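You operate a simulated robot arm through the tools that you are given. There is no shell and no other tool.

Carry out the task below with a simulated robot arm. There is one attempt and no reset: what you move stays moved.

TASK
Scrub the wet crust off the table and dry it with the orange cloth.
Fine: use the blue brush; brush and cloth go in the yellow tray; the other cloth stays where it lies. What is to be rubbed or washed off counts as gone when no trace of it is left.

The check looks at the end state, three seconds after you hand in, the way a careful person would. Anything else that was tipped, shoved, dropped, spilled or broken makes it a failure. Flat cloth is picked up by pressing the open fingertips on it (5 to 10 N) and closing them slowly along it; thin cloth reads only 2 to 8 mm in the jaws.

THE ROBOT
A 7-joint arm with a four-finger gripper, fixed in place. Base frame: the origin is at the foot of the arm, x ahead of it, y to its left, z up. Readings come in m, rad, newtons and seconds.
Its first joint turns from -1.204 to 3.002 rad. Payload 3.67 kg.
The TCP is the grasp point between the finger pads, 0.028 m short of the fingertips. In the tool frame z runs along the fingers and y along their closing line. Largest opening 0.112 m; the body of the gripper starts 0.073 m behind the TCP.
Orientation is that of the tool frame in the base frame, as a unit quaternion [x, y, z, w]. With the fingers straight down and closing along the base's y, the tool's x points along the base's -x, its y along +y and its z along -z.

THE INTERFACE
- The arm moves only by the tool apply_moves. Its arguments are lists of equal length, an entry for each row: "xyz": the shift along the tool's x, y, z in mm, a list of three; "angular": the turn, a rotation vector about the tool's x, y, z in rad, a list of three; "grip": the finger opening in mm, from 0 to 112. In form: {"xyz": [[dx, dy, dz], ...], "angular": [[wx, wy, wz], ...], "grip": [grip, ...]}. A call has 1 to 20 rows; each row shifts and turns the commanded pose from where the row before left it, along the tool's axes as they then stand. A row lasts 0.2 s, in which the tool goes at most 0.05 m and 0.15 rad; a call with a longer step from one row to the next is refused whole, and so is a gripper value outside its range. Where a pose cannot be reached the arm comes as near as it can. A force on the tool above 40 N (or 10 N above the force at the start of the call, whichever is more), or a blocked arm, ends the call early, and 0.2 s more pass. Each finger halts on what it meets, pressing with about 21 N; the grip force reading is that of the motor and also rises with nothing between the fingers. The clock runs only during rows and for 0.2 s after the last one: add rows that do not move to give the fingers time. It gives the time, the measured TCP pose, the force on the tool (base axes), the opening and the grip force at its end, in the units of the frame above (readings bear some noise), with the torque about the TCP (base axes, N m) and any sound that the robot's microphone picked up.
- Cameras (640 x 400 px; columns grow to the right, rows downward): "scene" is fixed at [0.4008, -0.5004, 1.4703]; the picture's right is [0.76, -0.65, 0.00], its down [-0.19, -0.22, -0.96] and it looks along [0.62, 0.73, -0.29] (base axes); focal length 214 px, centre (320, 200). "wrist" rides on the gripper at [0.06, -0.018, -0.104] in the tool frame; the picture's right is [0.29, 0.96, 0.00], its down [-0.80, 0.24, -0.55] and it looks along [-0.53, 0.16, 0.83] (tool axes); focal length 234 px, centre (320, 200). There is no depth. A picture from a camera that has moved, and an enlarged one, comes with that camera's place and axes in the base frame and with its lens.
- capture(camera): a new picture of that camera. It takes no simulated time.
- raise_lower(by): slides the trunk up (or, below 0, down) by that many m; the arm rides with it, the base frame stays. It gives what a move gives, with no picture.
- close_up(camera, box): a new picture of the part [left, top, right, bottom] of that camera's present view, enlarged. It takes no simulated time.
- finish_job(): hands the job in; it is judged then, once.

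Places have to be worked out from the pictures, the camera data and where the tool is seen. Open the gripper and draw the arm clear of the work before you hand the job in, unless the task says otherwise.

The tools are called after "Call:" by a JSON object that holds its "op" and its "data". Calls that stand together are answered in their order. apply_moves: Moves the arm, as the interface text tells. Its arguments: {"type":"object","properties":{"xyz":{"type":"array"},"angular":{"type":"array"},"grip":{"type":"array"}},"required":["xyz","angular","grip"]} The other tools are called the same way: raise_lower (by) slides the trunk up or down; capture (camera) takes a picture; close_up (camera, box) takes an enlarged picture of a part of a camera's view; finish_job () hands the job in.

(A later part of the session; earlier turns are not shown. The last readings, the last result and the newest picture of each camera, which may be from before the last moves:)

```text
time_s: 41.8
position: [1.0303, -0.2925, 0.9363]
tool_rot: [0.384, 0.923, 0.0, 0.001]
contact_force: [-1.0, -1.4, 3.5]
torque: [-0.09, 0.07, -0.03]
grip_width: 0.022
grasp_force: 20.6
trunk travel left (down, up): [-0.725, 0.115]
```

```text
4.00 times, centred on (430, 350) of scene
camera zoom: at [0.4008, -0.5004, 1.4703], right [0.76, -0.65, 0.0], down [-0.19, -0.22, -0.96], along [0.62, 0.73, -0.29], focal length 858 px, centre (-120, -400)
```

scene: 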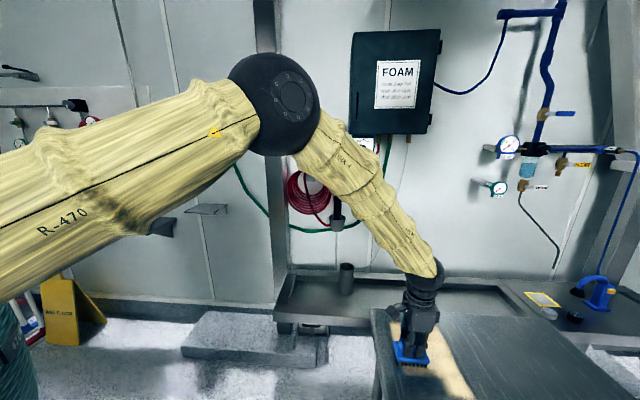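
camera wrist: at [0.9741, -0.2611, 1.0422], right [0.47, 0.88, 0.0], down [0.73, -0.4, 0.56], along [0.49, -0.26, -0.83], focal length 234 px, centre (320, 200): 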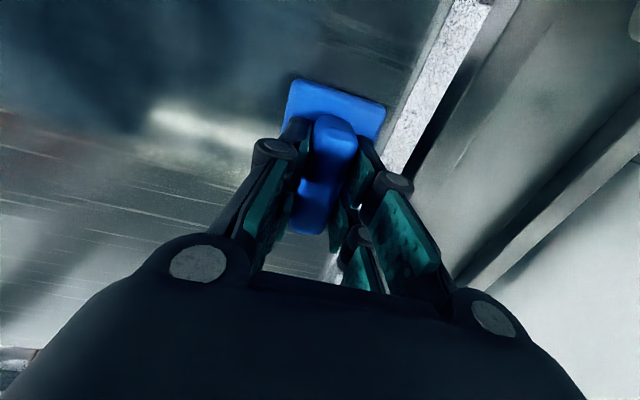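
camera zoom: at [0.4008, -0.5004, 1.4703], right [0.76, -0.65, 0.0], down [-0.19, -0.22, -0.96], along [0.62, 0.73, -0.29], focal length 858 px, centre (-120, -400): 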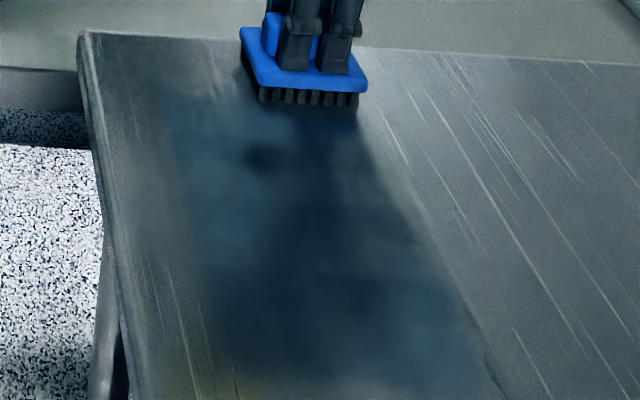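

Lane 3 is done, with only faint tinges possibly left along the edges. I return on w≈0.95 to overlap the outer edge.

Call:
{"op": "apply_moves", "data": {"xyz": [[-14, 0, 0.5], [0, -16, 0], [0, -16, 0], [0, -16, 0], [0, -16, 0], [0, -16, 0], [0, -16, 0], [0, -16, 0], [0, -16, 0], [0, -16, 0], [0, -16, 0], [0, -16, 0], [0, -16, 0], [0, -16, 0], [0, -16, 0], [0, -16, 0], [0, 0, 0]], "angular": [[0, 0, 0], [0, 0, 0], [0, 0, 0], [0, 0, 0], [0, 0, 0], [0, 0, 0], [0, 0, 0], [0, 0, 0], [0, 0, 0], [0, 0, 0], [0, 0, 0], [0, 0, 0], [0, 0, 0], [0, 0, 0], [0, 0, 0], [0, 0, 0], [0, 0, 0]], "grip": [12, 12, 12, 12, 12, 12, 12, 12, 12, 12, 12, 12, 12, 12, 12, 12, 12]}}

Call:
{"op": "capture", "data": {"camera": "wrist"}}

Call:
{"op": "close_up", "data": {"camera": "scene", "box": [360, 300, 500, 400]}}

```text
time_s: 45.4
position: [0.8696, -0.4714, 0.9374]
tool_rot: [0.384, 0.923, 0.0, 0.002]
contact_force: [5.6, 4.8, 24.4]
torque: [-0.11, -0.27, 0.1]
grip_width: 0.0215
grasp_force: 21.0
trunk travel left (down, up): [-0.725, 0.115]
```

```text
taken
camera wrist: at [0.8134, -0.4408, 1.0419], right [0.47, 0.88, 0.0], down [0.73, -0.39, 0.56], along [0.49, -0.26, -0.83], focal length 234 px, centre (320, 200)
```

wrist: 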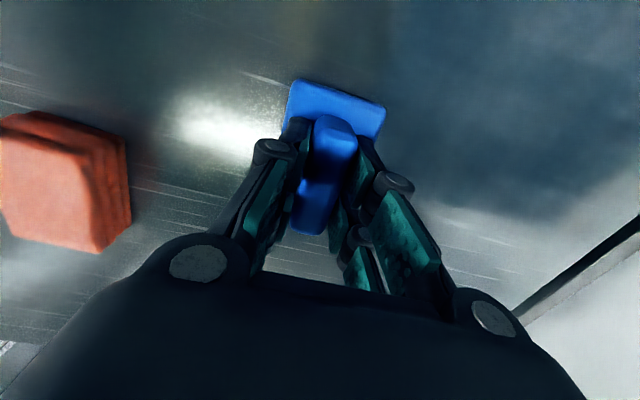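

```text
4.00 times, centred on (430, 350) of scene
camera zoom: at [0.4008, -0.5004, 1.4703], right [0.76, -0.65, 0.0], down [-0.19, -0.22, -0.96], along [0.62, 0.73, -0.29], focal length 858 px, centre (-120, -400)
```

zoom: 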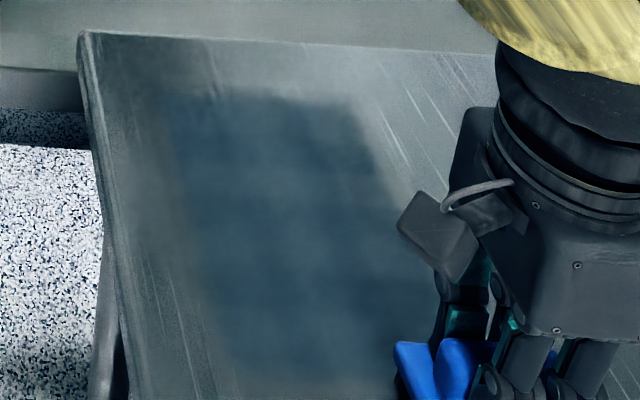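

The crust looks gone in the middle; I see a possible faint yellowish tint near the lower-u edge. I lift the brush and back off to inspect the whole area from above.

Call:
{"op": "apply_moves", "data": {"xyz": [[0, 0, -5], [0, 0, -20], [8, -5, -30], [10, -5, -40], [10, -10, -40], [10, -10, -40], [10, 0, -10], [0, 0, 0], [0, 0, 0]], "angular": [[0, 0, 0], [0, 0, 0], [0, 0, 0], [0, 0, 0], [0, 0, 0], [0, 0, 0], [0, 0, 0], [0, 0, 0], [0, 0, 0]], "grip": [12, 12, 12, 12, 12, 12, 12, 12, 12]}}

Call:
{"op": "capture", "data": {"camera": "wrist"}}

Call:
{"op": "close_up", "data": {"camera": "scene", "box": [360, 300, 500, 400]}}

```text
time_s: 47.4
position: [0.8169, -0.4592, 1.1218]
tool_rot: [0.384, 0.924, 0.0, 0.001]
contact_force: [0.5, -0.9, -1.3]
torque: [-0.03, 0.01, -0.04]
grip_width: 0.022
grasp_force: 21.4
trunk travel left (down, up): [-0.725, 0.115]
```

```text
taken
camera wrist: at [0.7613, -0.4283, 1.2261], right [0.47, 0.88, 0.0], down [0.73, -0.4, 0.56], along [0.49, -0.26, -0.83], focal length 234 px, centre (320, 200)
```

wrist: 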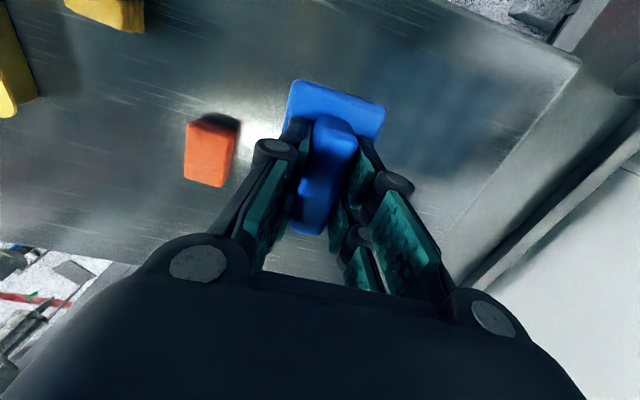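

```text
4.00 times, centred on (430, 350) of scene
camera zoom: at [0.4008, -0.5004, 1.4703], right [0.76, -0.65, 0.0], down [-0.19, -0.22, -0.96], along [0.62, 0.73, -0.29], focal length 858 px, centre (-120, -400)
```

zoom: 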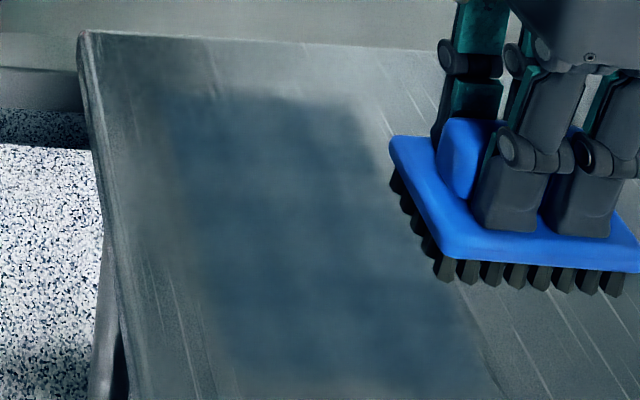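

I zoom into the wet region in the wrist view to check for leftover crust.

Call:
{"op": "close_up", "data": {"camera": "wrist", "box": [330, 0, 600, 190]}}

Call:
{"op": "close_up", "data": {"camera": "scene", "box": [370, 310, 450, 400]}}

```text
2.11 times, centred on (465, 95) of wrist
camera zoom: at [0.7613, -0.4283, 1.2261], right [0.47, 0.88, 0.0], down [0.73, -0.4, 0.56], along [0.49, -0.26, -0.83], focal length 493 px, centre (15, 421)
```

zoom: 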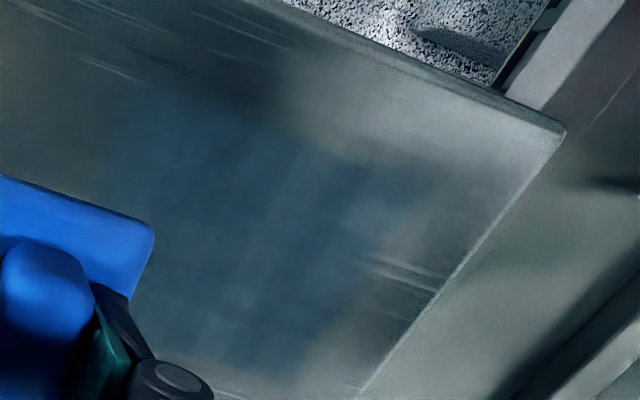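

```text
4.44 times, centred on (410, 355) of scene
camera zoom: at [0.4008, -0.5004, 1.4703], right [0.76, -0.65, 0.0], down [-0.19, -0.22, -0.96], along [0.62, 0.73, -0.29], focal length 953 px, centre (-80, -489)
```

zoom: 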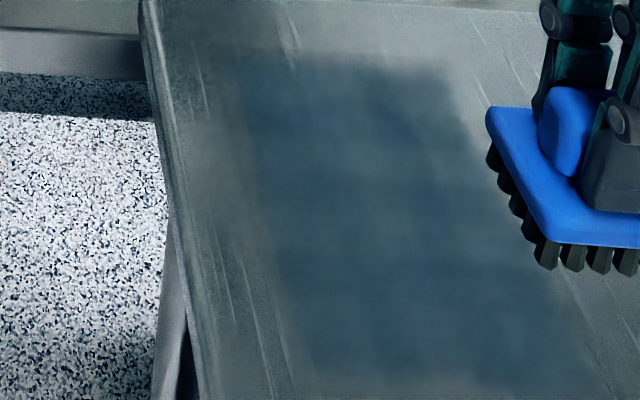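

The dark bluish area matches the former crust footprint, i.e. a wet film, with perhaps a thin faint fringe at the robot-side edge. I make extra strokes centred on the edges: first the robot-side edge (w≈0.82).

Call:
{"op": "apply_moves", "data": {"xyz": [[20, 10, 30], [20, 10, 35], [20, 10, 35], [20, 5, 35], [2, 2, 30], [0, 0, 10], [0, 0, 6], [0, 0, 4], [0, 15, 0], [0, 15, 0], [0, 15, 0], [0, 15, 0], [0, 15, 0], [0, 15, 0], [0, 15, 0], [0, 15, 0], [0, 15, 0], [0, 15, 0], [0, 15, 0], [0, 15, 0]], "angular": [[0, 0, 0], [0, 0, 0], [0, 0, 0], [0, 0, 0], [0, 0, 0], [0, 0, 0], [0, 0, 0], [0, 0, 0], [0, 0, 0], [0, 0, 0], [0, 0, 0], [0, 0, 0], [0, 0, 0], [0, 0, 0], [0, 0, 0], [0, 0, 0], [0, 0, 0], [0, 0, 0], [0, 0, 0], [0, 0, 0]], "grip": [12, 12, 12, 12, 12, 12, 12, 12, 12, 12, 12, 12, 12, 12, 12, 12, 12, 12, 12, 12]}}

Call:
{"op": "capture", "data": {"camera": "wrist"}}

Call:
{"op": "close_up", "data": {"camera": "scene", "box": [360, 300, 500, 400]}}

```text
time_s: 51.6
position: [0.9084, -0.2478, 0.9371]
tool_rot: [0.383, 0.924, 0.002, 0.001]
contact_force: [-3.4, -1.8, 15.4]
torque: [-0.25, 0.01, -0.01]
grip_width: 0.0218
grasp_force: 21.1
trunk travel left (down, up): [-0.725, 0.115]
```

```text
taken
camera wrist: at [0.8529, -0.2162, 1.042], right [0.47, 0.88, 0.0], down [0.73, -0.4, 0.56], along [0.49, -0.26, -0.83], focal length 234 px, centre (320, 200)
```

wrist: 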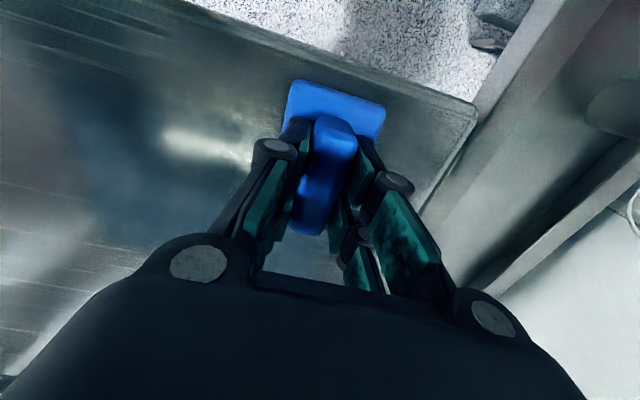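

```text
4.00 times, centred on (430, 350) of scene
camera zoom: at [0.4008, -0.5004, 1.4703], right [0.76, -0.65, 0.0], down [-0.19, -0.22, -0.96], along [0.62, 0.73, -0.29], focal length 858 px, centre (-120, -400)
```

zoom: 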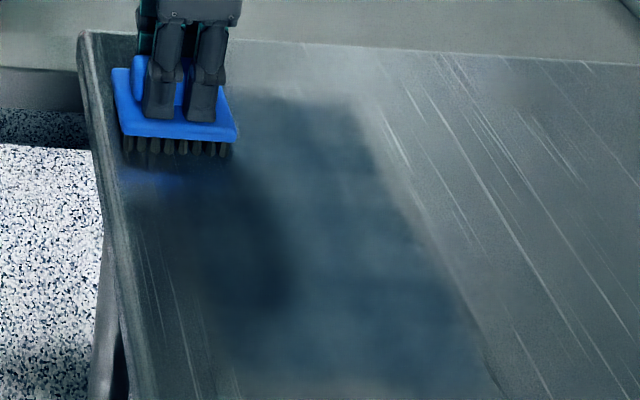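

The robot-side edge has been passed. Now I scrub the wall-end edge (u≈0.51) with strokes along the short direction.

Call:
{"op": "apply_moves", "data": {"xyz": [[0, 16, 0], [0, 16, 0], [0, 12, 0], [-15, 0, 0], [-15, 0, 0], [-15, 0, 0], [-15, 0, 0], [-15, 0, 0], [-15, 0, 0], [-15, 0, 0], [-15, 0, 0], [-15, 0, 0], [0, -12, 0], [16, 0, 0], [16, 0, 0], [16, 0, 0], [16, 0, 0], [16, 0, 0], [16, 0, 0], [0, 0, 0]], "angular": [[0, 0, 0], [0, 0, 0], [0, 0, 0], [0, 0, 0], [0, 0, 0], [0, 0, 0], [0, 0, 0], [0, 0, 0], [0, 0, 0], [0, 0, 0], [0, 0, 0], [0, 0, 0], [0, 0, 0], [0, 0, 0], [0, 0, 0], [0, 0, 0], [0, 0, 0], [0, 0, 0], [0, 0, 0], [0, 0, 0]], "grip": [12, 12, 12, 12, 12, 12, 12, 12, 12, 12, 12, 12, 12, 12, 12, 12, 12, 12, 12, 12]}}

Call:
{"op": "close_up", "data": {"camera": "scene", "box": [360, 300, 500, 400]}}

```text
time_s: 55.8
position: [0.9588, -0.2519, 0.9373]
tool_rot: [0.383, 0.924, 0.001, 0.001]
contact_force: [-0.6, -1.8, 17.6]
torque: [-0.31, -0.02, -0.01]
grip_width: 0.0219
grasp_force: 21.1
trunk travel left (down, up): [-0.725, 0.115]
```

```text
4.00 times, centred on (430, 350) of scene
camera zoom: at [0.4008, -0.5004, 1.4703], right [0.76, -0.65, 0.0], down [-0.19, -0.22, -0.96], along [0.62, 0.73, -0.29], focal length 858 px, centre (-120, -400)
```

zoom: 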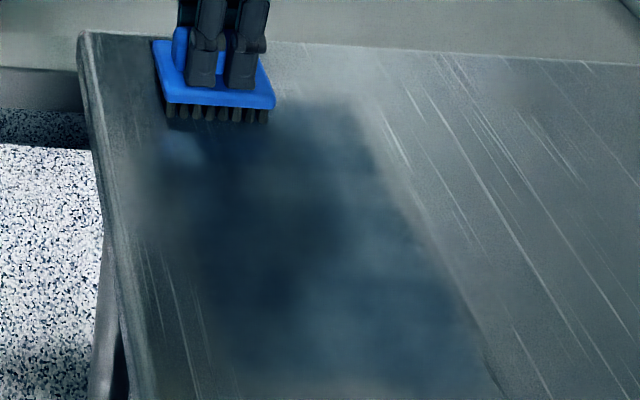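

The wall-end looks clear. Next I sweep back along w≈0.86 and then scrub the near-end edge (u≈0.295) across to the outer side.

Call:
{"op": "apply_moves", "data": {"xyz": [[0, -16, 0], [0, -16, 0], [0, -16, 0], [0, -16, 0], [0, -16, 0], [0, -16, 0], [0, -16, 0], [0, -16, 0], [0, -16, 0], [0, -16, 0], [0, -16, 0], [0, -16, 0], [0, -12, 0], [16, 0, 0], [16, 0, 0], [0, 0, 0], [-16, 0, 0], [-16, 0, 0], [-16, 0, 0], [-16, 0, 0]], "angular": [[0, 0, 0], [0, 0, 0], [0, 0, 0], [0, 0, 0], [0, 0, 0], [0, 0, 0], [0, 0, 0], [0, 0, 0], [0, 0, 0], [0, 0, 0], [0, 0, 0], [0, 0, 0], [0, 0, 0], [0, 0, 0], [0, 0, 0], [0, 0, 0], [0, 0, 0], [0, 0, 0], [0, 0, 0], [0, 0, 0]], "grip": [12, 12, 12, 12, 12, 12, 12, 12, 12, 12, 12, 12, 12, 12, 12, 12, 12, 12, 12, 12]}}

Call:
{"op": "apply_moves", "data": {"xyz": [[-16, 0, 0], [-16, 0, 0], [-16, 0, 0], [-10, 0, 0], [0, 10, 0], [16, 0, 0], [16, 0, 0], [16, 0, 0], [16, 0, 0], [0, 0, 0]], "angular": [[0, 0, 0], [0, 0, 0], [0, 0, 0], [0, 0, 0], [0, 0, 0], [0, 0, 0], [0, 0, 0], [0, 0, 0], [0, 0, 0], [0, 0, 0]], "grip": [12, 12, 12, 12, 12, 12, 12, 12, 12, 12]}}

Call:
{"op": "capture", "data": {"camera": "wrist"}}

Call:
{"op": "close_up", "data": {"camera": "scene", "box": [360, 300, 500, 400]}}

```text
time_s: 60.0
position: [0.839, -0.4198, 0.9371]
tool_rot: [0.383, 0.924, 0.0, 0.003]
contact_force: [-1.5, 3.7, 24.7]
torque: [0.64, 0.7, -0.08]
grip_width: 0.0219
grasp_force: 20.8
trunk travel left (down, up): [-0.725, 0.115]
```

```text
time_s: 62.2
position: [0.8401, -0.4105, 0.9366]
tool_rot: [0.384, 0.923, 0.001, 0.003]
contact_force: [7.1, -5.2, 32.6]
torque: [-0.24, -0.1, -0.05]
grip_width: 0.0219
grasp_force: 20.7
trunk travel left (down, up): [-0.725, 0.115]
```

```text
taken
camera wrist: at [0.7843, -0.3787, 1.0418], right [0.47, 0.88, 0.0], down [0.73, -0.39, 0.56], along [0.49, -0.26, -0.83], focal length 234 px, centre (320, 200)
```

wrist: 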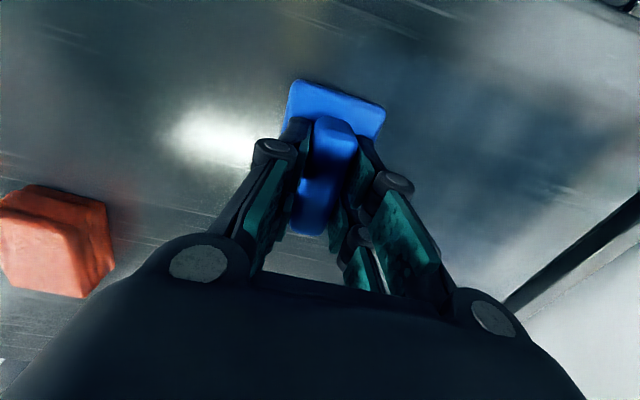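

```text
4.00 times, centred on (430, 350) of scene
camera zoom: at [0.4008, -0.5004, 1.4703], right [0.76, -0.65, 0.0], down [-0.19, -0.22, -0.96], along [0.62, 0.73, -0.29], focal length 858 px, centre (-120, -400)
```

zoom: 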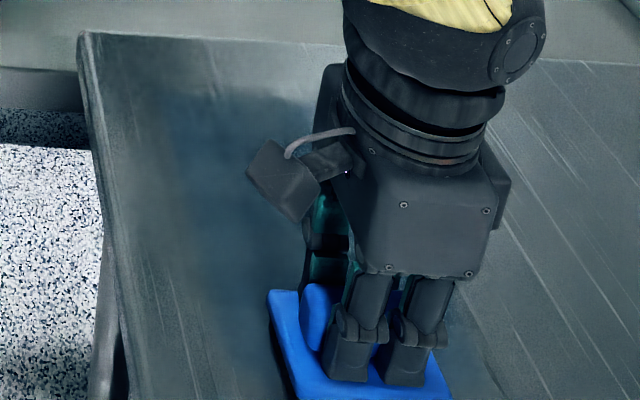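

The patch looks uniformly wet with no beige left. I lift the brush and back off toward −u to inspect the entire area once more before putting the brush away.

Call:
{"op": "apply_moves", "data": {"xyz": [[0, 0, -5], [0, 0, -20], [0, -10, -40], [0, -30, -35], [0, -35, -35], [0, -35, -35], [0, -30, -30], [0, 0, 0], [0, 0, 0]], "angular": [[0, 0, 0], [0, 0, 0], [0, 0, 0], [0, 0, 0], [0, 0, 0], [0, 0, 0], [0, 0, 0], [0, 0, 0], [0, 0, 0]], "grip": [12, 12, 12, 12, 12, 12, 12, 12, 12]}}

Call:
{"op": "capture", "data": {"camera": "wrist"}}

Call:
{"op": "close_up", "data": {"camera": "wrist", "box": [370, 20, 600, 220]}}

Call:
{"op": "close_up", "data": {"camera": "scene", "box": [360, 300, 500, 400]}}

```text
time_s: 64.2
position: [0.7415, -0.5092, 1.1328]
tool_rot: [0.383, 0.924, 0.001, 0.002]
contact_force: [-0.4, -0.5, -1.2]
torque: [0.03, -0.03, -0.02]
grip_width: 0.0219
grasp_force: 21.0
trunk travel left (down, up): [-0.725, 0.115]
```

```text
taken
camera wrist: at [0.6865, -0.4776, 1.2384], right [0.47, 0.88, 0.0], down [0.73, -0.4, 0.56], along [0.49, -0.26, -0.83], focal length 234 px, centre (320, 200)
```

wrist: 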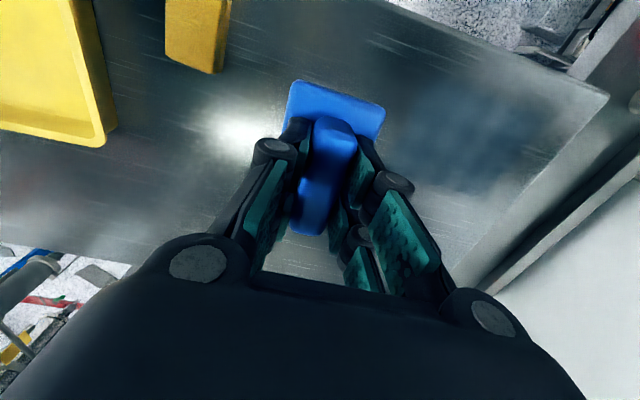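

```text
2.00 times, centred on (485, 120) of wrist
camera zoom: at [0.6865, -0.4776, 1.2384], right [0.47, 0.88, 0.0], down [0.73, -0.4, 0.56], along [0.49, -0.26, -0.83], focal length 468 px, centre (-10, 360)
```

zoom: 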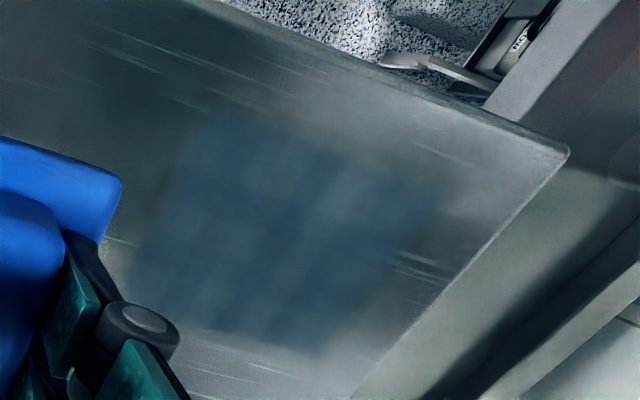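

```text
4.00 times, centred on (430, 350) of scene
camera zoom: at [0.4008, -0.5004, 1.4703], right [0.76, -0.65, 0.0], down [-0.19, -0.22, -0.96], along [0.62, 0.73, -0.29], focal length 858 px, centre (-120, -400)
```

zoom: 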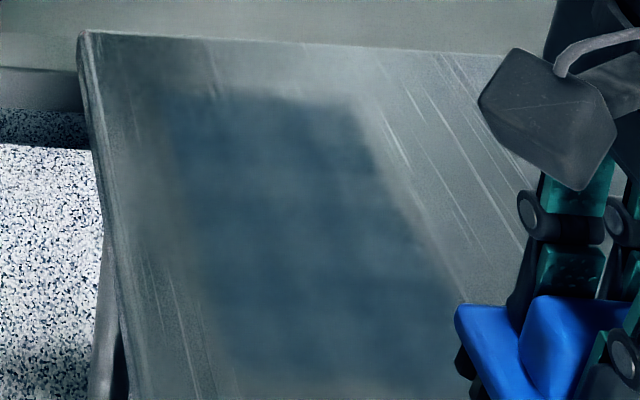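

The crust is completely gone, leaving only a wet film with the same footprint. Now I carry the brush toward the yellow tray, staying high, and look at the tray.

Call:
{"op": "apply_moves", "data": {"xyz": [[0, -39, -3], [0, -39, -3], [0, -39, -3], [0, -39, -3], [0, -39, -3], [0, -39, -3], [0, 0, 0], [0, 0, 0]], "angular": [[0, 0, 0], [0, 0, 0], [0, 0, 0], [0, 0, 0], [0, 0, 0], [0, 0, 0], [0, 0, 0], [0, 0, 0]], "grip": [12, 12, 12, 12, 12, 12, 12, 12]}}

Call:
{"op": "capture", "data": {"camera": "wrist"}}

Call:
{"op": "close_up", "data": {"camera": "wrist", "box": [40, 0, 360, 200]}}

```text
time_s: 66.0
position: [0.5771, -0.6761, 1.1507]
tool_rot: [0.384, 0.924, 0.001, 0.001]
contact_force: [-0.8, -0.1, -1.7]
torque: [0.03, -0.01, 0.0]
grip_width: 0.0218
grasp_force: 20.8
trunk travel left (down, up): [-0.725, 0.115]
```

```text
taken
camera wrist: at [0.5215, -0.6445, 1.2566], right [0.47, 0.88, 0.0], down [0.73, -0.4, 0.56], along [0.49, -0.26, -0.83], focal length 234 px, centre (320, 200)
```

wrist: 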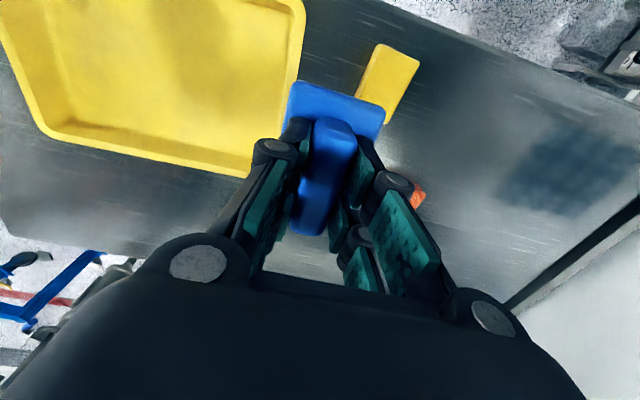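

```text
2.00 times, centred on (200, 100) of wrist
camera zoom: at [0.5215, -0.6445, 1.2566], right [0.47, 0.88, 0.0], down [0.73, -0.4, 0.56], along [0.49, -0.26, -0.83], focal length 468 px, centre (560, 400)
```

zoom: 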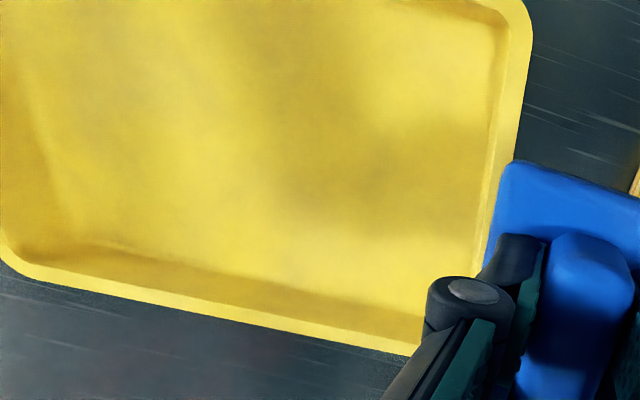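

The tray spans roughly u from -0.46 to -0.13 and w from 0.79 to 1.05 (centre ≈ (0.44, -0.86)). I bring the brush over u≈-0.28, w≈0.92 and lower it partway to check clearance.

Call:
{"op": "apply_moves", "data": {"xyz": [[-6, -35, 0], [-6, -35, 0], [-6, -35, 0], [-6, -35, 0], [-5, -35, 0], [-5, -35, 0], [0, 0, 25], [0, 0, 25], [0, 0, 25], [0, 0, 25], [0, 0, 20], [0, 0, 0], [0, 0, 0]], "angular": [[0, 0, 0], [0, 0, 0], [0, 0, 0], [0, 0, 0], [0, 0, 0], [0, 0, 0], [0, 0, 0], [0, 0, 0], [0, 0, 0], [0, 0, 0], [0, 0, 0], [0, 0, 0], [0, 0, 0]], "grip": [12, 12, 12, 12, 12, 12, 12, 12, 12, 12, 12, 12, 12]}}

Call:
{"op": "capture", "data": {"camera": "wrist"}}

```text
time_s: 68.8
position: [0.4501, -0.8471, 1.0332]
tool_rot: [0.384, 0.923, 0.001, 0.0]
contact_force: [0.1, 0.2, -1.2]
torque: [0.0, 0.01, 0.03]
grip_width: 0.0219
grasp_force: 21.1
trunk travel left (down, up): [-0.725, 0.115]
```

```text
taken
camera wrist: at [0.3943, -0.8154, 1.1377], right [0.47, 0.88, 0.0], down [0.73, -0.4, 0.56], along [0.49, -0.26, -0.83], focal length 234 px, centre (320, 200)
```

wrist: 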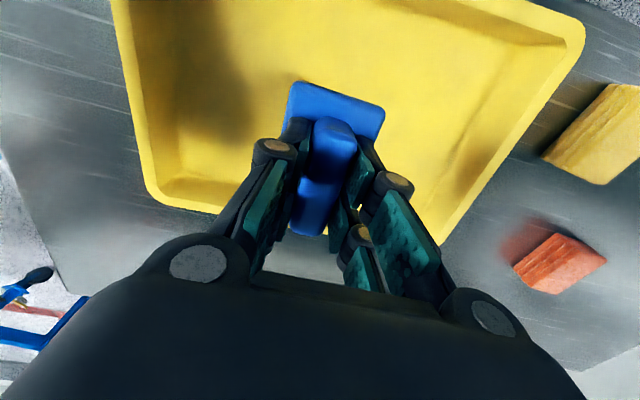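

The brush hangs over the tray's middle; I shift 40 mm further toward −u to leave room for the cloth, then lower slowly until contact.

Call:
{"op": "apply_moves", "data": {"xyz": [[0, -20, 0], [0, -20, 0], [0, 0, 20], [0, 0, 20], [0, 0, 20], [0, 0, 15], [0, 0, 8], [0, 0, 4], [0, 0, 0]], "angular": [[0, 0, 0], [0, 0, 0], [0, 0, 0], [0, 0, 0], [0, 0, 0], [0, 0, 0], [0, 0, 0], [0, 0, 0], [0, 0, 0]], "grip": [12, 12, 12, 12, 12, 12, 12, 12, 12]}}

Call:
{"op": "capture", "data": {"camera": "wrist"}}

```text
time_s: 70.8
position: [0.4224, -0.8777, 0.9469]
tool_rot: [0.383, 0.924, 0.0, 0.0]
contact_force: [0.0, -0.9, -0.4]
torque: [-0.03, 0.01, -0.01]
grip_width: 0.0216
grasp_force: 21.0
trunk travel left (down, up): [-0.725, 0.115]
```

```text
taken
camera wrist: at [0.3669, -0.8461, 1.051], right [0.48, 0.88, 0.0], down [0.73, -0.4, 0.56], along [0.49, -0.26, -0.83], focal length 234 px, centre (320, 200)
```

wrist: 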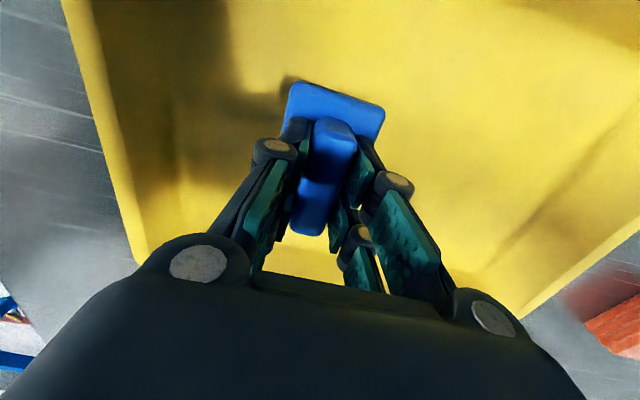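

No contact yet at z=0.947. I continue down in 2 mm steps.

Call:
{"op": "apply_moves", "data": {"xyz": [[0, 0, 2], [0, 0, 2], [0, 0, 2], [0, 0, 0]], "angular": [[0, 0, 0], [0, 0, 0], [0, 0, 0], [0, 0, 0]], "grip": [12, 12, 12, 12]}}

```text
time_s: 71.8
position: [0.4234, -0.8725, 0.9429]
tool_rot: [0.383, 0.924, -0.001, 0.001]
contact_force: [0.4, 0.3, 5.1]
torque: [0.23, 0.15, 0.01]
grip_width: 0.0217
grasp_force: 21.1
trunk travel left (down, up): [-0.725, 0.115]
```

The brush rests on the tray floor (5 N at z=0.943). I open the fingers and lift clear.

Call:
{"op": "apply_moves", "data": {"xyz": [[0, 0, 0], [0, 0, 0], [0, 0, 0], [0, 0, -5], [0, 0, -15], [0, 0, -25], [0, 0, -35], [0, 0, -35], [0, 0, -35], [0, 0, 0], [0, 0, 0]], "angular": [[0, 0, 0], [0, 0, 0], [0, 0, 0], [0, 0, 0], [0, 0, 0], [0, 0, 0], [0, 0, 0], [0, 0, 0], [0, 0, 0], [0, 0, 0], [0, 0, 0]], "grip": [28, 36, 44, 44, 44, 44, 44, 44, 44, 60, 60]}}

Call:
{"op": "capture", "data": {"camera": "wrist"}}

```text
time_s: 74.2
position: [0.421, -0.8704, 1.0952]
tool_rot: [0.383, 0.924, -0.002, 0.002]
contact_force: [0.5, 1.0, -0.1]
torque: [-0.04, 0.06, -0.01]
grip_width: 0.0602
grasp_force: 0.1
trunk travel left (down, up): [-0.725, 0.115]
```

```text
taken
camera wrist: at [0.3658, -0.8377, 1.2005], right [0.47, 0.88, 0.0], down [0.73, -0.39, 0.56], along [0.49, -0.27, -0.83], focal length 234 px, centre (320, 200)
```

wrist: 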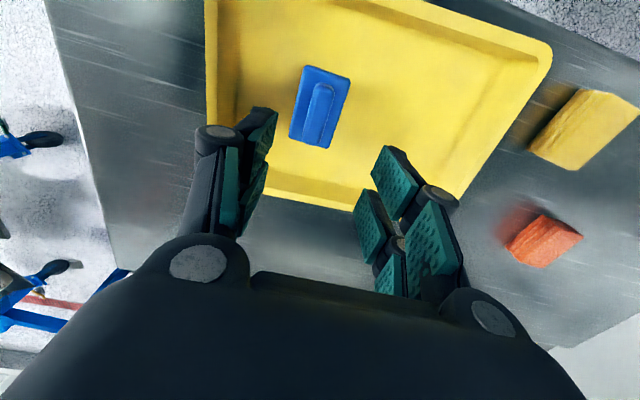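

The brush sits upright in the tray. Now I travel at a safe height to above the orange cloth (estimated u≈0.12, w≈1.02) for a close look.

Call:
{"op": "apply_moves", "data": {"xyz": [[-3, 45, -2], [-3, 45, -2], [-3, 45, -2], [-3, 45, -2], [-3, 45, -2], [-3, 45, -2], [-3, 45, -2], [-3, 45, -2], [-3, 45, -2], [0, 0, 0], [0, 0, 0]], "angular": [[0, 0, 0], [0, 0, 0], [0, 0, 0], [0, 0, 0], [0, 0, 0], [0, 0, 0], [0, 0, 0], [0, 0, 0], [0, 0, 0], [0, 0, 0], [0, 0, 0]], "grip": [90, 112, 112, 112, 112, 112, 112, 112, 112, 112, 112]}}

Call:
{"op": "capture", "data": {"camera": "wrist"}}

Call:
{"op": "close_up", "data": {"camera": "wrist", "box": [200, 60, 440, 260]}}

```text
time_s: 76.6
position: [0.7272, -0.6109, 1.1038]
tool_rot: [0.384, 0.923, 0.003, -0.001]
contact_force: [-0.9, -0.2, -0.3]
torque: [0.01, 0.02, 0.0]
grip_width: 0.1118
grasp_force: 0.2
trunk travel left (down, up): [-0.725, 0.115]
```

```text
taken
camera wrist: at [0.673, -0.5798, 1.2085], right [0.48, 0.88, 0.0], down [0.73, -0.4, 0.55], along [0.49, -0.26, -0.83], focal length 234 px, centre (320, 200)
```

wrist: 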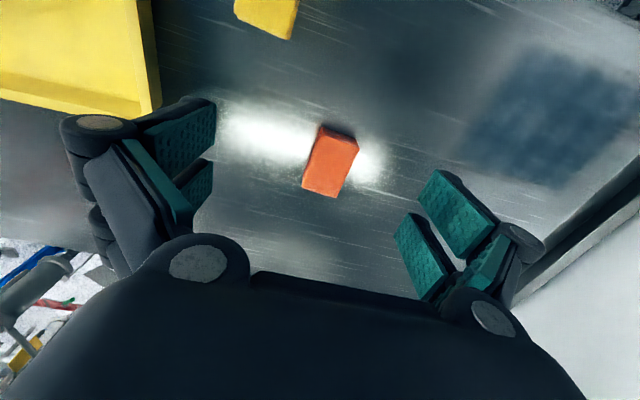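

```text
2.00 times, centred on (320, 160) of wrist
camera zoom: at [0.673, -0.5798, 1.2085], right [0.48, 0.88, 0.0], down [0.73, -0.4, 0.55], along [0.49, -0.26, -0.83], focal length 468 px, centre (320, 280)
```

zoom: 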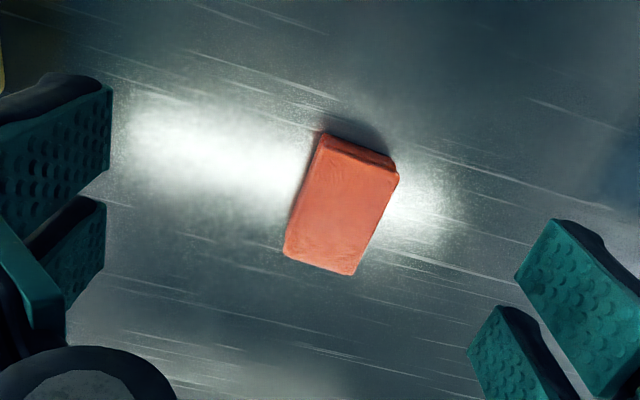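

The orange cloth is a folded block about 0.056 × 0.089 × 0.033 m, centred at about (0.810, -0.638) and aligned with the table axes. I move over it with the fingers at 92 mm and descend to z≈0.97 to verify alignment.

Call:
{"op": "apply_moves", "data": {"xyz": [[-26, 13.3, 10], [-26, 13.3, 20], [-25.6, 13.3, 20], [0, 0, 25], [0, 0, 25], [0, 0, 20], [0, 0, 14], [0, 0, 0], [0, 0, 0]], "angular": [[0, 0, 0], [0, 0, 0], [0, 0, 0], [0, 0, 0], [0, 0, 0], [0, 0, 0], [0, 0, 0], [0, 0, 0], [0, 0, 0]], "grip": [105, 98, 92, 92, 92, 92, 92, 92, 92]}}

Call:
{"op": "capture", "data": {"camera": "wrist"}}

Call:
{"op": "close_up", "data": {"camera": "wrist", "box": [200, 60, 440, 260]}}

```text
time_s: 78.6
position: [0.8137, -0.6355, 0.9746]
tool_rot: [0.384, 0.923, 0.001, 0.001]
contact_force: [-1.3, -0.5, 0.2]
torque: [-0.01, 0.01, 0.01]
grip_width: 0.0917
grasp_force: 0.1
trunk travel left (down, up): [-0.725, 0.115]
```

```text
taken
camera wrist: at [0.7579, -0.6034, 1.0792], right [0.47, 0.88, 0.0], down [0.73, -0.4, 0.56], along [0.49, -0.26, -0.83], focal length 234 px, centre (320, 200)
```

wrist: 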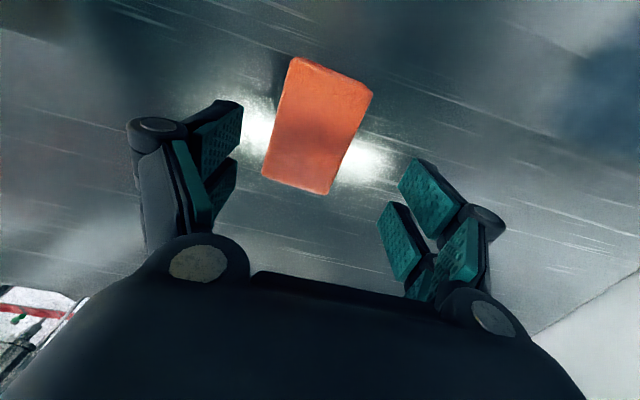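

```text
2.00 times, centred on (320, 160) of wrist
camera zoom: at [0.7579, -0.6034, 1.0792], right [0.47, 0.88, 0.0], down [0.73, -0.4, 0.56], along [0.49, -0.26, -0.83], focal length 468 px, centre (320, 280)
```

zoom: 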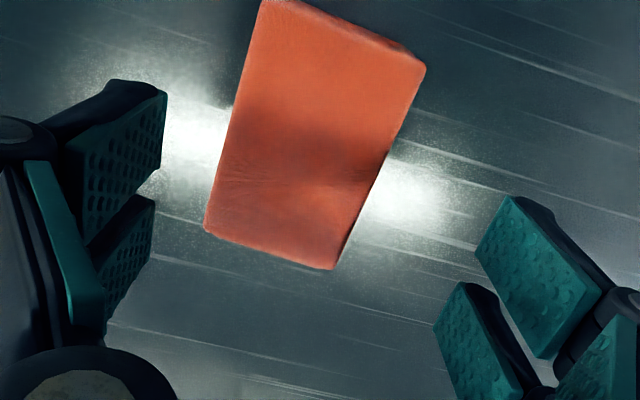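

The cloth is about 5 mm off along the closing line and 2° rotated. I correct that and descend with open fingers on both sides to z≈0.915, watching for contact.

Call:
{"op": "apply_moves", "data": {"xyz": [[3, -5, 0], [0, 0, 15], [0, 0, 15], [0, 0, 12], [0, 0, 10], [0, 0, 6], [0, 0, 0]], "angular": [[0, 0, 0.035], [0, 0, 0], [0, 0, 0], [0, 0, 0], [0, 0, 0], [0, 0, 0], [0, 0, 0]], "grip": [92, 92, 92, 92, 92, 92, 92]}}

Call:
{"op": "capture", "data": {"camera": "wrist"}}

Call:
{"op": "capture", "data": {"camera": "scene"}}

```text
time_s: 80.2
position: [0.8078, -0.6352, 0.9145]
tool_rot: [0.399, 0.917, 0.0, 0.001]
contact_force: [0.8, 0.2, 0.1]
torque: [0.01, -0.01, 0.01]
grip_width: 0.092
grasp_force: 0.1
trunk travel left (down, up): [-0.725, 0.115]
```

```text
taken
camera wrist: at [0.7531, -0.6022, 1.0201], right [0.51, 0.86, 0.0], down [0.72, -0.42, 0.56], along [0.48, -0.28, -0.83], focal length 234 px, centre (320, 200)
```

wrist: 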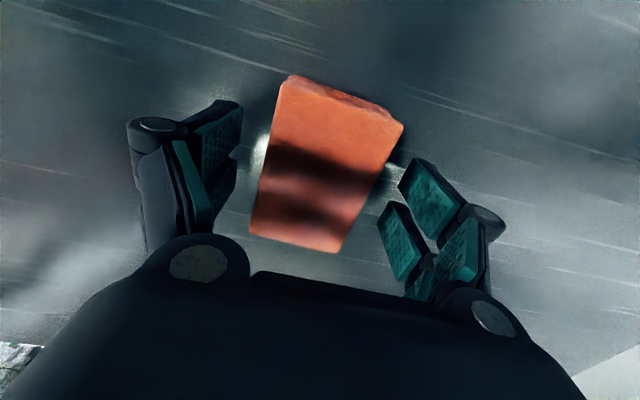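

```text
taken
```

scene: 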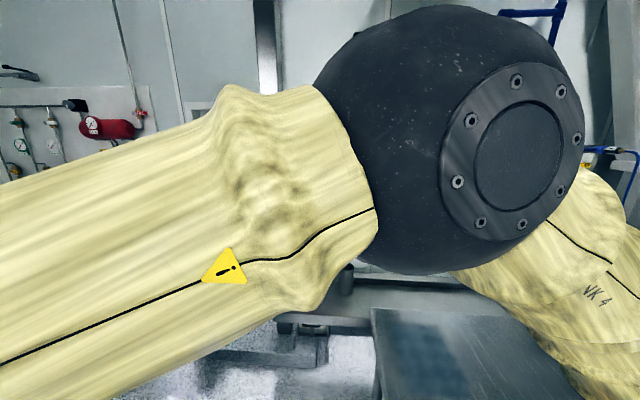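

No contact yet; tips are about 16 mm above the table and overlap the cloth. I go 5 mm lower and close slowly on the cloth's sides.

Call:
{"op": "apply_moves", "data": {"xyz": [[0, 0, 5], [0, 0, 0], [0, 0, 0], [0, 0, 0], [0, 0, 0], [0, 0, 0], [0, 0, 0], [0, 0, 0], [0, 0, 0]], "angular": [[0, 0, 0], [0, 0, 0], [0, 0, 0], [0, 0, 0], [0, 0, 0], [0, 0, 0], [0, 0, 0], [0, 0, 0], [0, 0, 0]], "grip": [84, 76, 70, 65, 60, 56, 52, 48, 44]}}

Call:
{"op": "capture", "data": {"camera": "wrist"}}

```text
time_s: 82.2
position: [0.8068, -0.6366, 0.9108]
tool_rot: [0.4, 0.916, 0.0, 0.001]
contact_force: [-0.1, -0.2, 1.0]
torque: [0.03, 0.07, 0.02]
grip_width: 0.0546
grasp_force: 21.1
trunk travel left (down, up): [-0.725, 0.115]
```

```text
taken
camera wrist: at [0.7519, -0.6028, 1.0161], right [0.51, 0.86, 0.0], down [0.72, -0.42, 0.56], along [0.48, -0.28, -0.83], focal length 234 px, centre (320, 200)
```

wrist: 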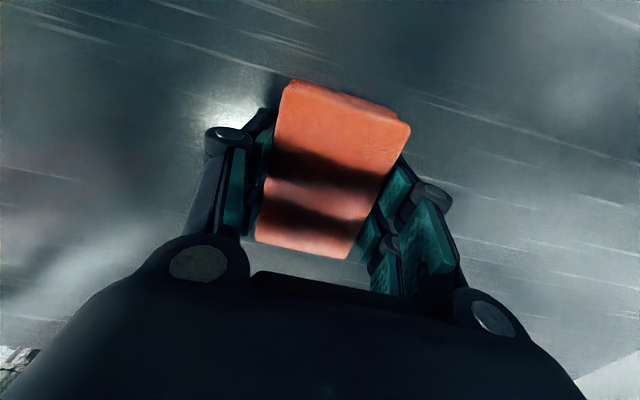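

Gripped at 54.6 mm with 21 N. I lift 40 mm and check that the whole cloth comes along.

Call:
{"op": "apply_moves", "data": {"xyz": [[0, 0, -3], [0, 0, -5], [0, 0, -10], [0, 0, -12], [0, 0, -12], [0, 0, 0], [0, 0, 0]], "angular": [[0, 0, 0], [0, 0, 0], [0, 0, 0], [0, 0, 0], [0, 0, 0], [0, 0, 0], [0, 0, 0]], "grip": [40, 40, 40, 40, 40, 40, 40]}}

Call:
{"op": "capture", "data": {"camera": "wrist"}}

```text
time_s: 83.8
position: [0.805, -0.6365, 0.9508]
tool_rot: [0.4, 0.917, 0.001, 0.002]
contact_force: [-0.1, 0.5, -0.3]
torque: [0.02, 0.03, -0.01]
grip_width: 0.0545
grasp_force: 21.2
trunk travel left (down, up): [-0.725, 0.115]
```

```text
taken
camera wrist: at [0.7508, -0.6027, 1.056], right [0.51, 0.86, 0.0], down [0.72, -0.42, 0.56], along [0.48, -0.28, -0.83], focal length 234 px, centre (320, 200)
```

wrist: 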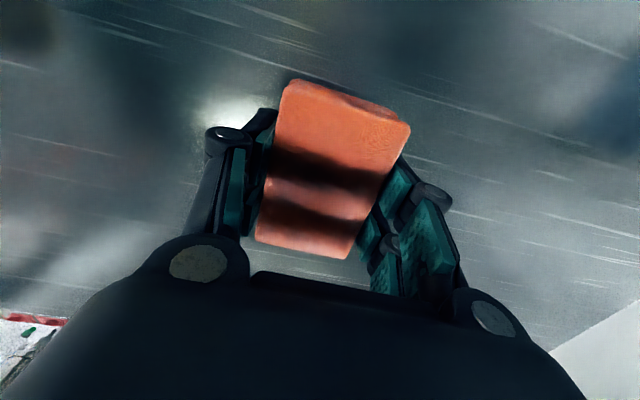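

The cloth is held securely. I carry it to the start of the wet area (u≈0.27, w≈0.83), squaring the tool to 45°, and lower it to the surface.

Call:
{"op": "apply_moves", "data": {"xyz": [[0, 0, -10], [37, 30, 0], [38, 30, 0], [38, 30, 0], [38, 30, 0], [38, 30, 0], [0, 0, 15], [0, 0, 15], [0, 0, 10], [0, 0, 6], [0, 0, 2], [0, 0, 0]], "angular": [[0, 0, -0.035], [0, 0, 0], [0, 0, 0], [0, 0, 0], [0, 0, 0], [0, 0, 0], [0, 0, 0], [0, 0, 0], [0, 0, 0], [0, 0, 0], [0, 0, 0], [0, 0, 0]], "grip": [40, 40, 40, 40, 40, 40, 40, 40, 40, 40, 40, 40]}}

Call:
{"op": "capture", "data": {"camera": "wrist"}}

Call:
{"op": "close_up", "data": {"camera": "scene", "box": [360, 300, 500, 400]}}

```text
time_s: 86.4
position: [0.7801, -0.3963, 0.9153]
tool_rot: [0.384, 0.924, 0.0, 0.0]
contact_force: [0.9, -0.6, 0.4]
torque: [-0.01, 0.01, 0.01]
grip_width: 0.0545
grasp_force: 20.8
trunk travel left (down, up): [-0.725, 0.115]
```

```text
taken
camera wrist: at [0.7244, -0.3646, 1.0209], right [0.47, 0.88, 0.0], down [0.73, -0.4, 0.56], along [0.49, -0.26, -0.83], focal length 234 px, centre (320, 200)
```

wrist: 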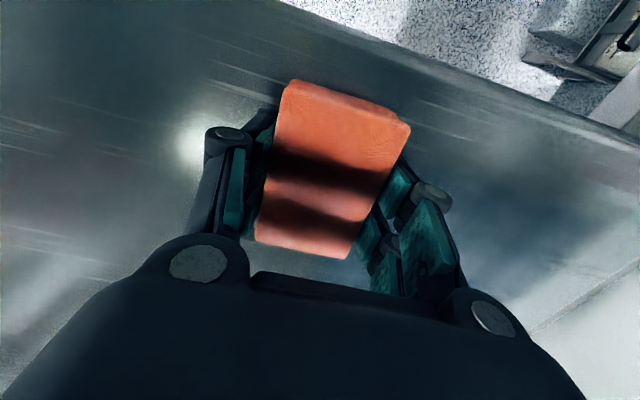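

```text
4.00 times, centred on (430, 350) of scene
camera zoom: at [0.4008, -0.5004, 1.4703], right [0.76, -0.65, 0.0], down [-0.19, -0.22, -0.96], along [0.62, 0.73, -0.29], focal length 858 px, centre (-120, -400)
```

zoom: 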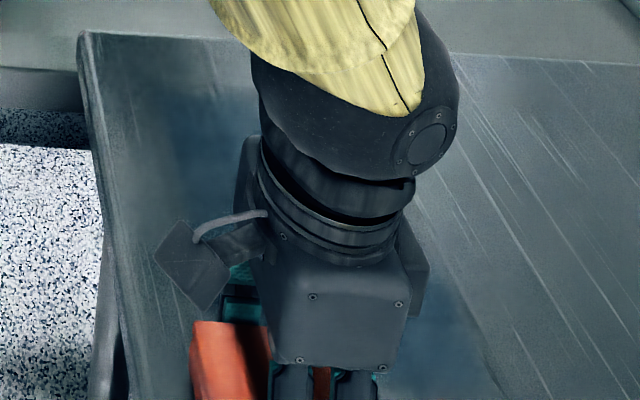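

Not yet touching at z=0.915. I lower in small steps until a contact force of about 5–10 N appears.

Call:
{"op": "apply_moves", "data": {"xyz": [[0, 0, 2], [0, 0, 2], [0, 0, 1], [0, 0, 1], [0, 0, 0]], "angular": [[0, 0, 0], [0, 0, 0], [0, 0, 0], [0, 0, 0], [0, 0, 0]], "grip": [40, 40, 40, 40, 40]}}

```text
time_s: 87.6
position: [0.7801, -0.3966, 0.9111]
tool_rot: [0.384, 0.923, 0.0, 0.002]
contact_force: [3.2, -1.0, 10.3]
torque: [0.24, 0.3, -0.07]
grip_width: 0.0544
grasp_force: 21.3
trunk travel left (down, up): [-0.725, 0.115]
```

Contact at 10 N. I sweep along +u on the first lane (w≈0.832).

Call:
{"op": "apply_moves", "data": {"xyz": [[0, 15, 0], [0, 15, 0], [0, 15, 0], [0, 15, 0], [0, 15, 0], [0, 15, 0], [0, 15, 0], [0, 15, 0], [0, 15, 0], [0, 15, 0], [0, 15, 0], [0, 15, 0], [0, 15, 0], [0, 15, 0], [0, 15, 0], [0, 15, 0], [0, 0, 0]], "angular": [[0, 0, 0], [0, 0, 0], [0, 0, 0], [0, 0, 0], [0, 0, 0], [0, 0, 0], [0, 0, 0], [0, 0, 0], [0, 0, 0], [0, 0, 0], [0, 0, 0], [0, 0, 0], [0, 0, 0], [0, 0, 0], [0, 0, 0], [0, 0, 0], [0, 0, 0]], "grip": [40, 40, 40, 40, 40, 40, 40, 40, 40, 40, 40, 40, 40, 40, 40, 40, 40]}}

Call:
{"op": "capture", "data": {"camera": "wrist"}}

Call:
{"op": "close_up", "data": {"camera": "scene", "box": [360, 300, 500, 400]}}

```text
time_s: 91.2
position: [0.9493, -0.2266, 0.9103]
tool_rot: [0.383, 0.924, 0.0, 0.002]
contact_force: [-2.0, -3.9, 10.7]
torque: [-0.09, 0.13, 0.03]
grip_width: 0.0547
grasp_force: 20.8
trunk travel left (down, up): [-0.725, 0.115]
```

```text
taken
camera wrist: at [0.8931, -0.195, 1.0157], right [0.47, 0.88, 0.0], down [0.73, -0.4, 0.56], along [0.49, -0.26, -0.83], focal length 234 px, centre (320, 200)
```

wrist: 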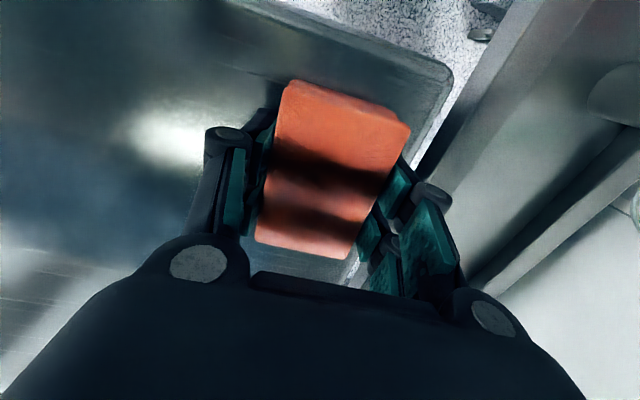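

```text
4.00 times, centred on (430, 350) of scene
camera zoom: at [0.4008, -0.5004, 1.4703], right [0.76, -0.65, 0.0], down [-0.19, -0.22, -0.96], along [0.62, 0.73, -0.29], focal length 858 px, centre (-120, -400)
```

zoom: 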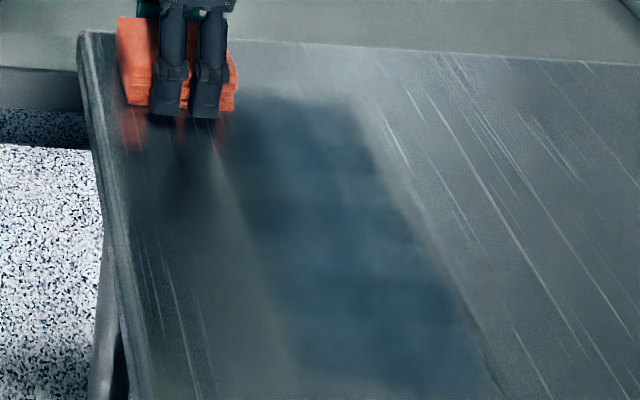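

Lane 1 has dried visibly. I shift 40 mm outward and sweep back toward −u.

Call:
{"op": "apply_moves", "data": {"xyz": [[0, 8, 0], [-14, 0, 0], [-14, 0, 0], [-12, 0, 0], [0, -15, 0], [0, -15, 0], [0, -15, 0], [0, -15, 0], [0, -15, 0], [0, -15, 0], [0, -15, 0], [0, -15, 0], [0, -15, 0], [0, -15, 0], [0, -15, 0], [0, -15, 0], [0, -15, 0], [0, -15, 0], [0, -15, 0], [0, -15, 0]], "angular": [[0, 0, 0], [0, 0, 0], [0, 0, 0], [0, 0, 0], [0, 0, 0], [0, 0, 0], [0, 0, 0], [0, 0, 0], [0, 0, 0], [0, 0, 0], [0, 0, 0], [0, 0, 0], [0, 0, 0], [0, 0, 0], [0, 0, 0], [0, 0, 0], [0, 0, 0], [0, 0, 0], [0, 0, 0], [0, 0, 0]], "grip": [40, 40, 40, 40, 40, 40, 40, 40, 40, 40, 40, 40, 40, 40, 40, 40, 40, 40, 40, 40]}}

Call:
{"op": "capture", "data": {"camera": "wrist"}}

Call:
{"op": "close_up", "data": {"camera": "scene", "box": [360, 300, 500, 400]}}

```text
time_s: 95.4
position: [0.8128, -0.4164, 0.9106]
tool_rot: [0.383, 0.924, 0.0, 0.002]
contact_force: [3.5, 5.0, 19.0]
torque: [0.21, -0.09, -0.05]
grip_width: 0.0547
grasp_force: 20.8
trunk travel left (down, up): [-0.725, 0.115]
```

```text
taken
camera wrist: at [0.7568, -0.3853, 1.0151], right [0.47, 0.88, 0.0], down [0.73, -0.39, 0.56], along [0.49, -0.26, -0.83], focal length 234 px, centre (320, 200)
```

wrist: 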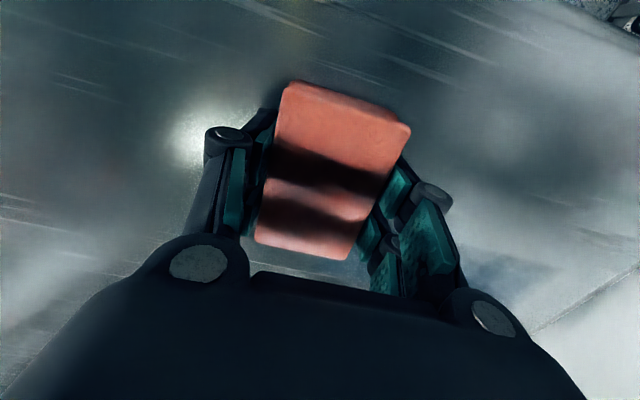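

```text
4.00 times, centred on (430, 350) of scene
camera zoom: at [0.4008, -0.5004, 1.4703], right [0.76, -0.65, 0.0], down [-0.19, -0.22, -0.96], along [0.62, 0.73, -0.29], focal length 858 px, centre (-120, -400)
```

zoom: 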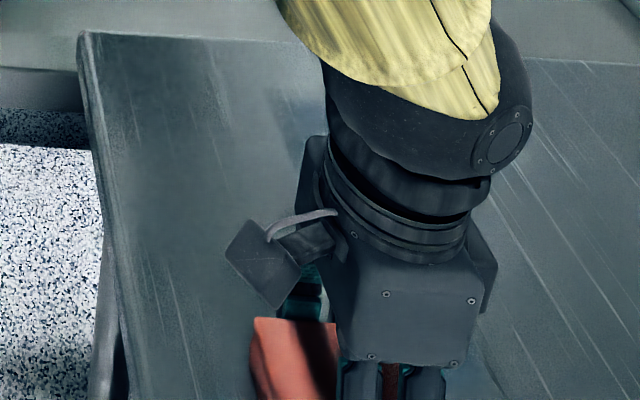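

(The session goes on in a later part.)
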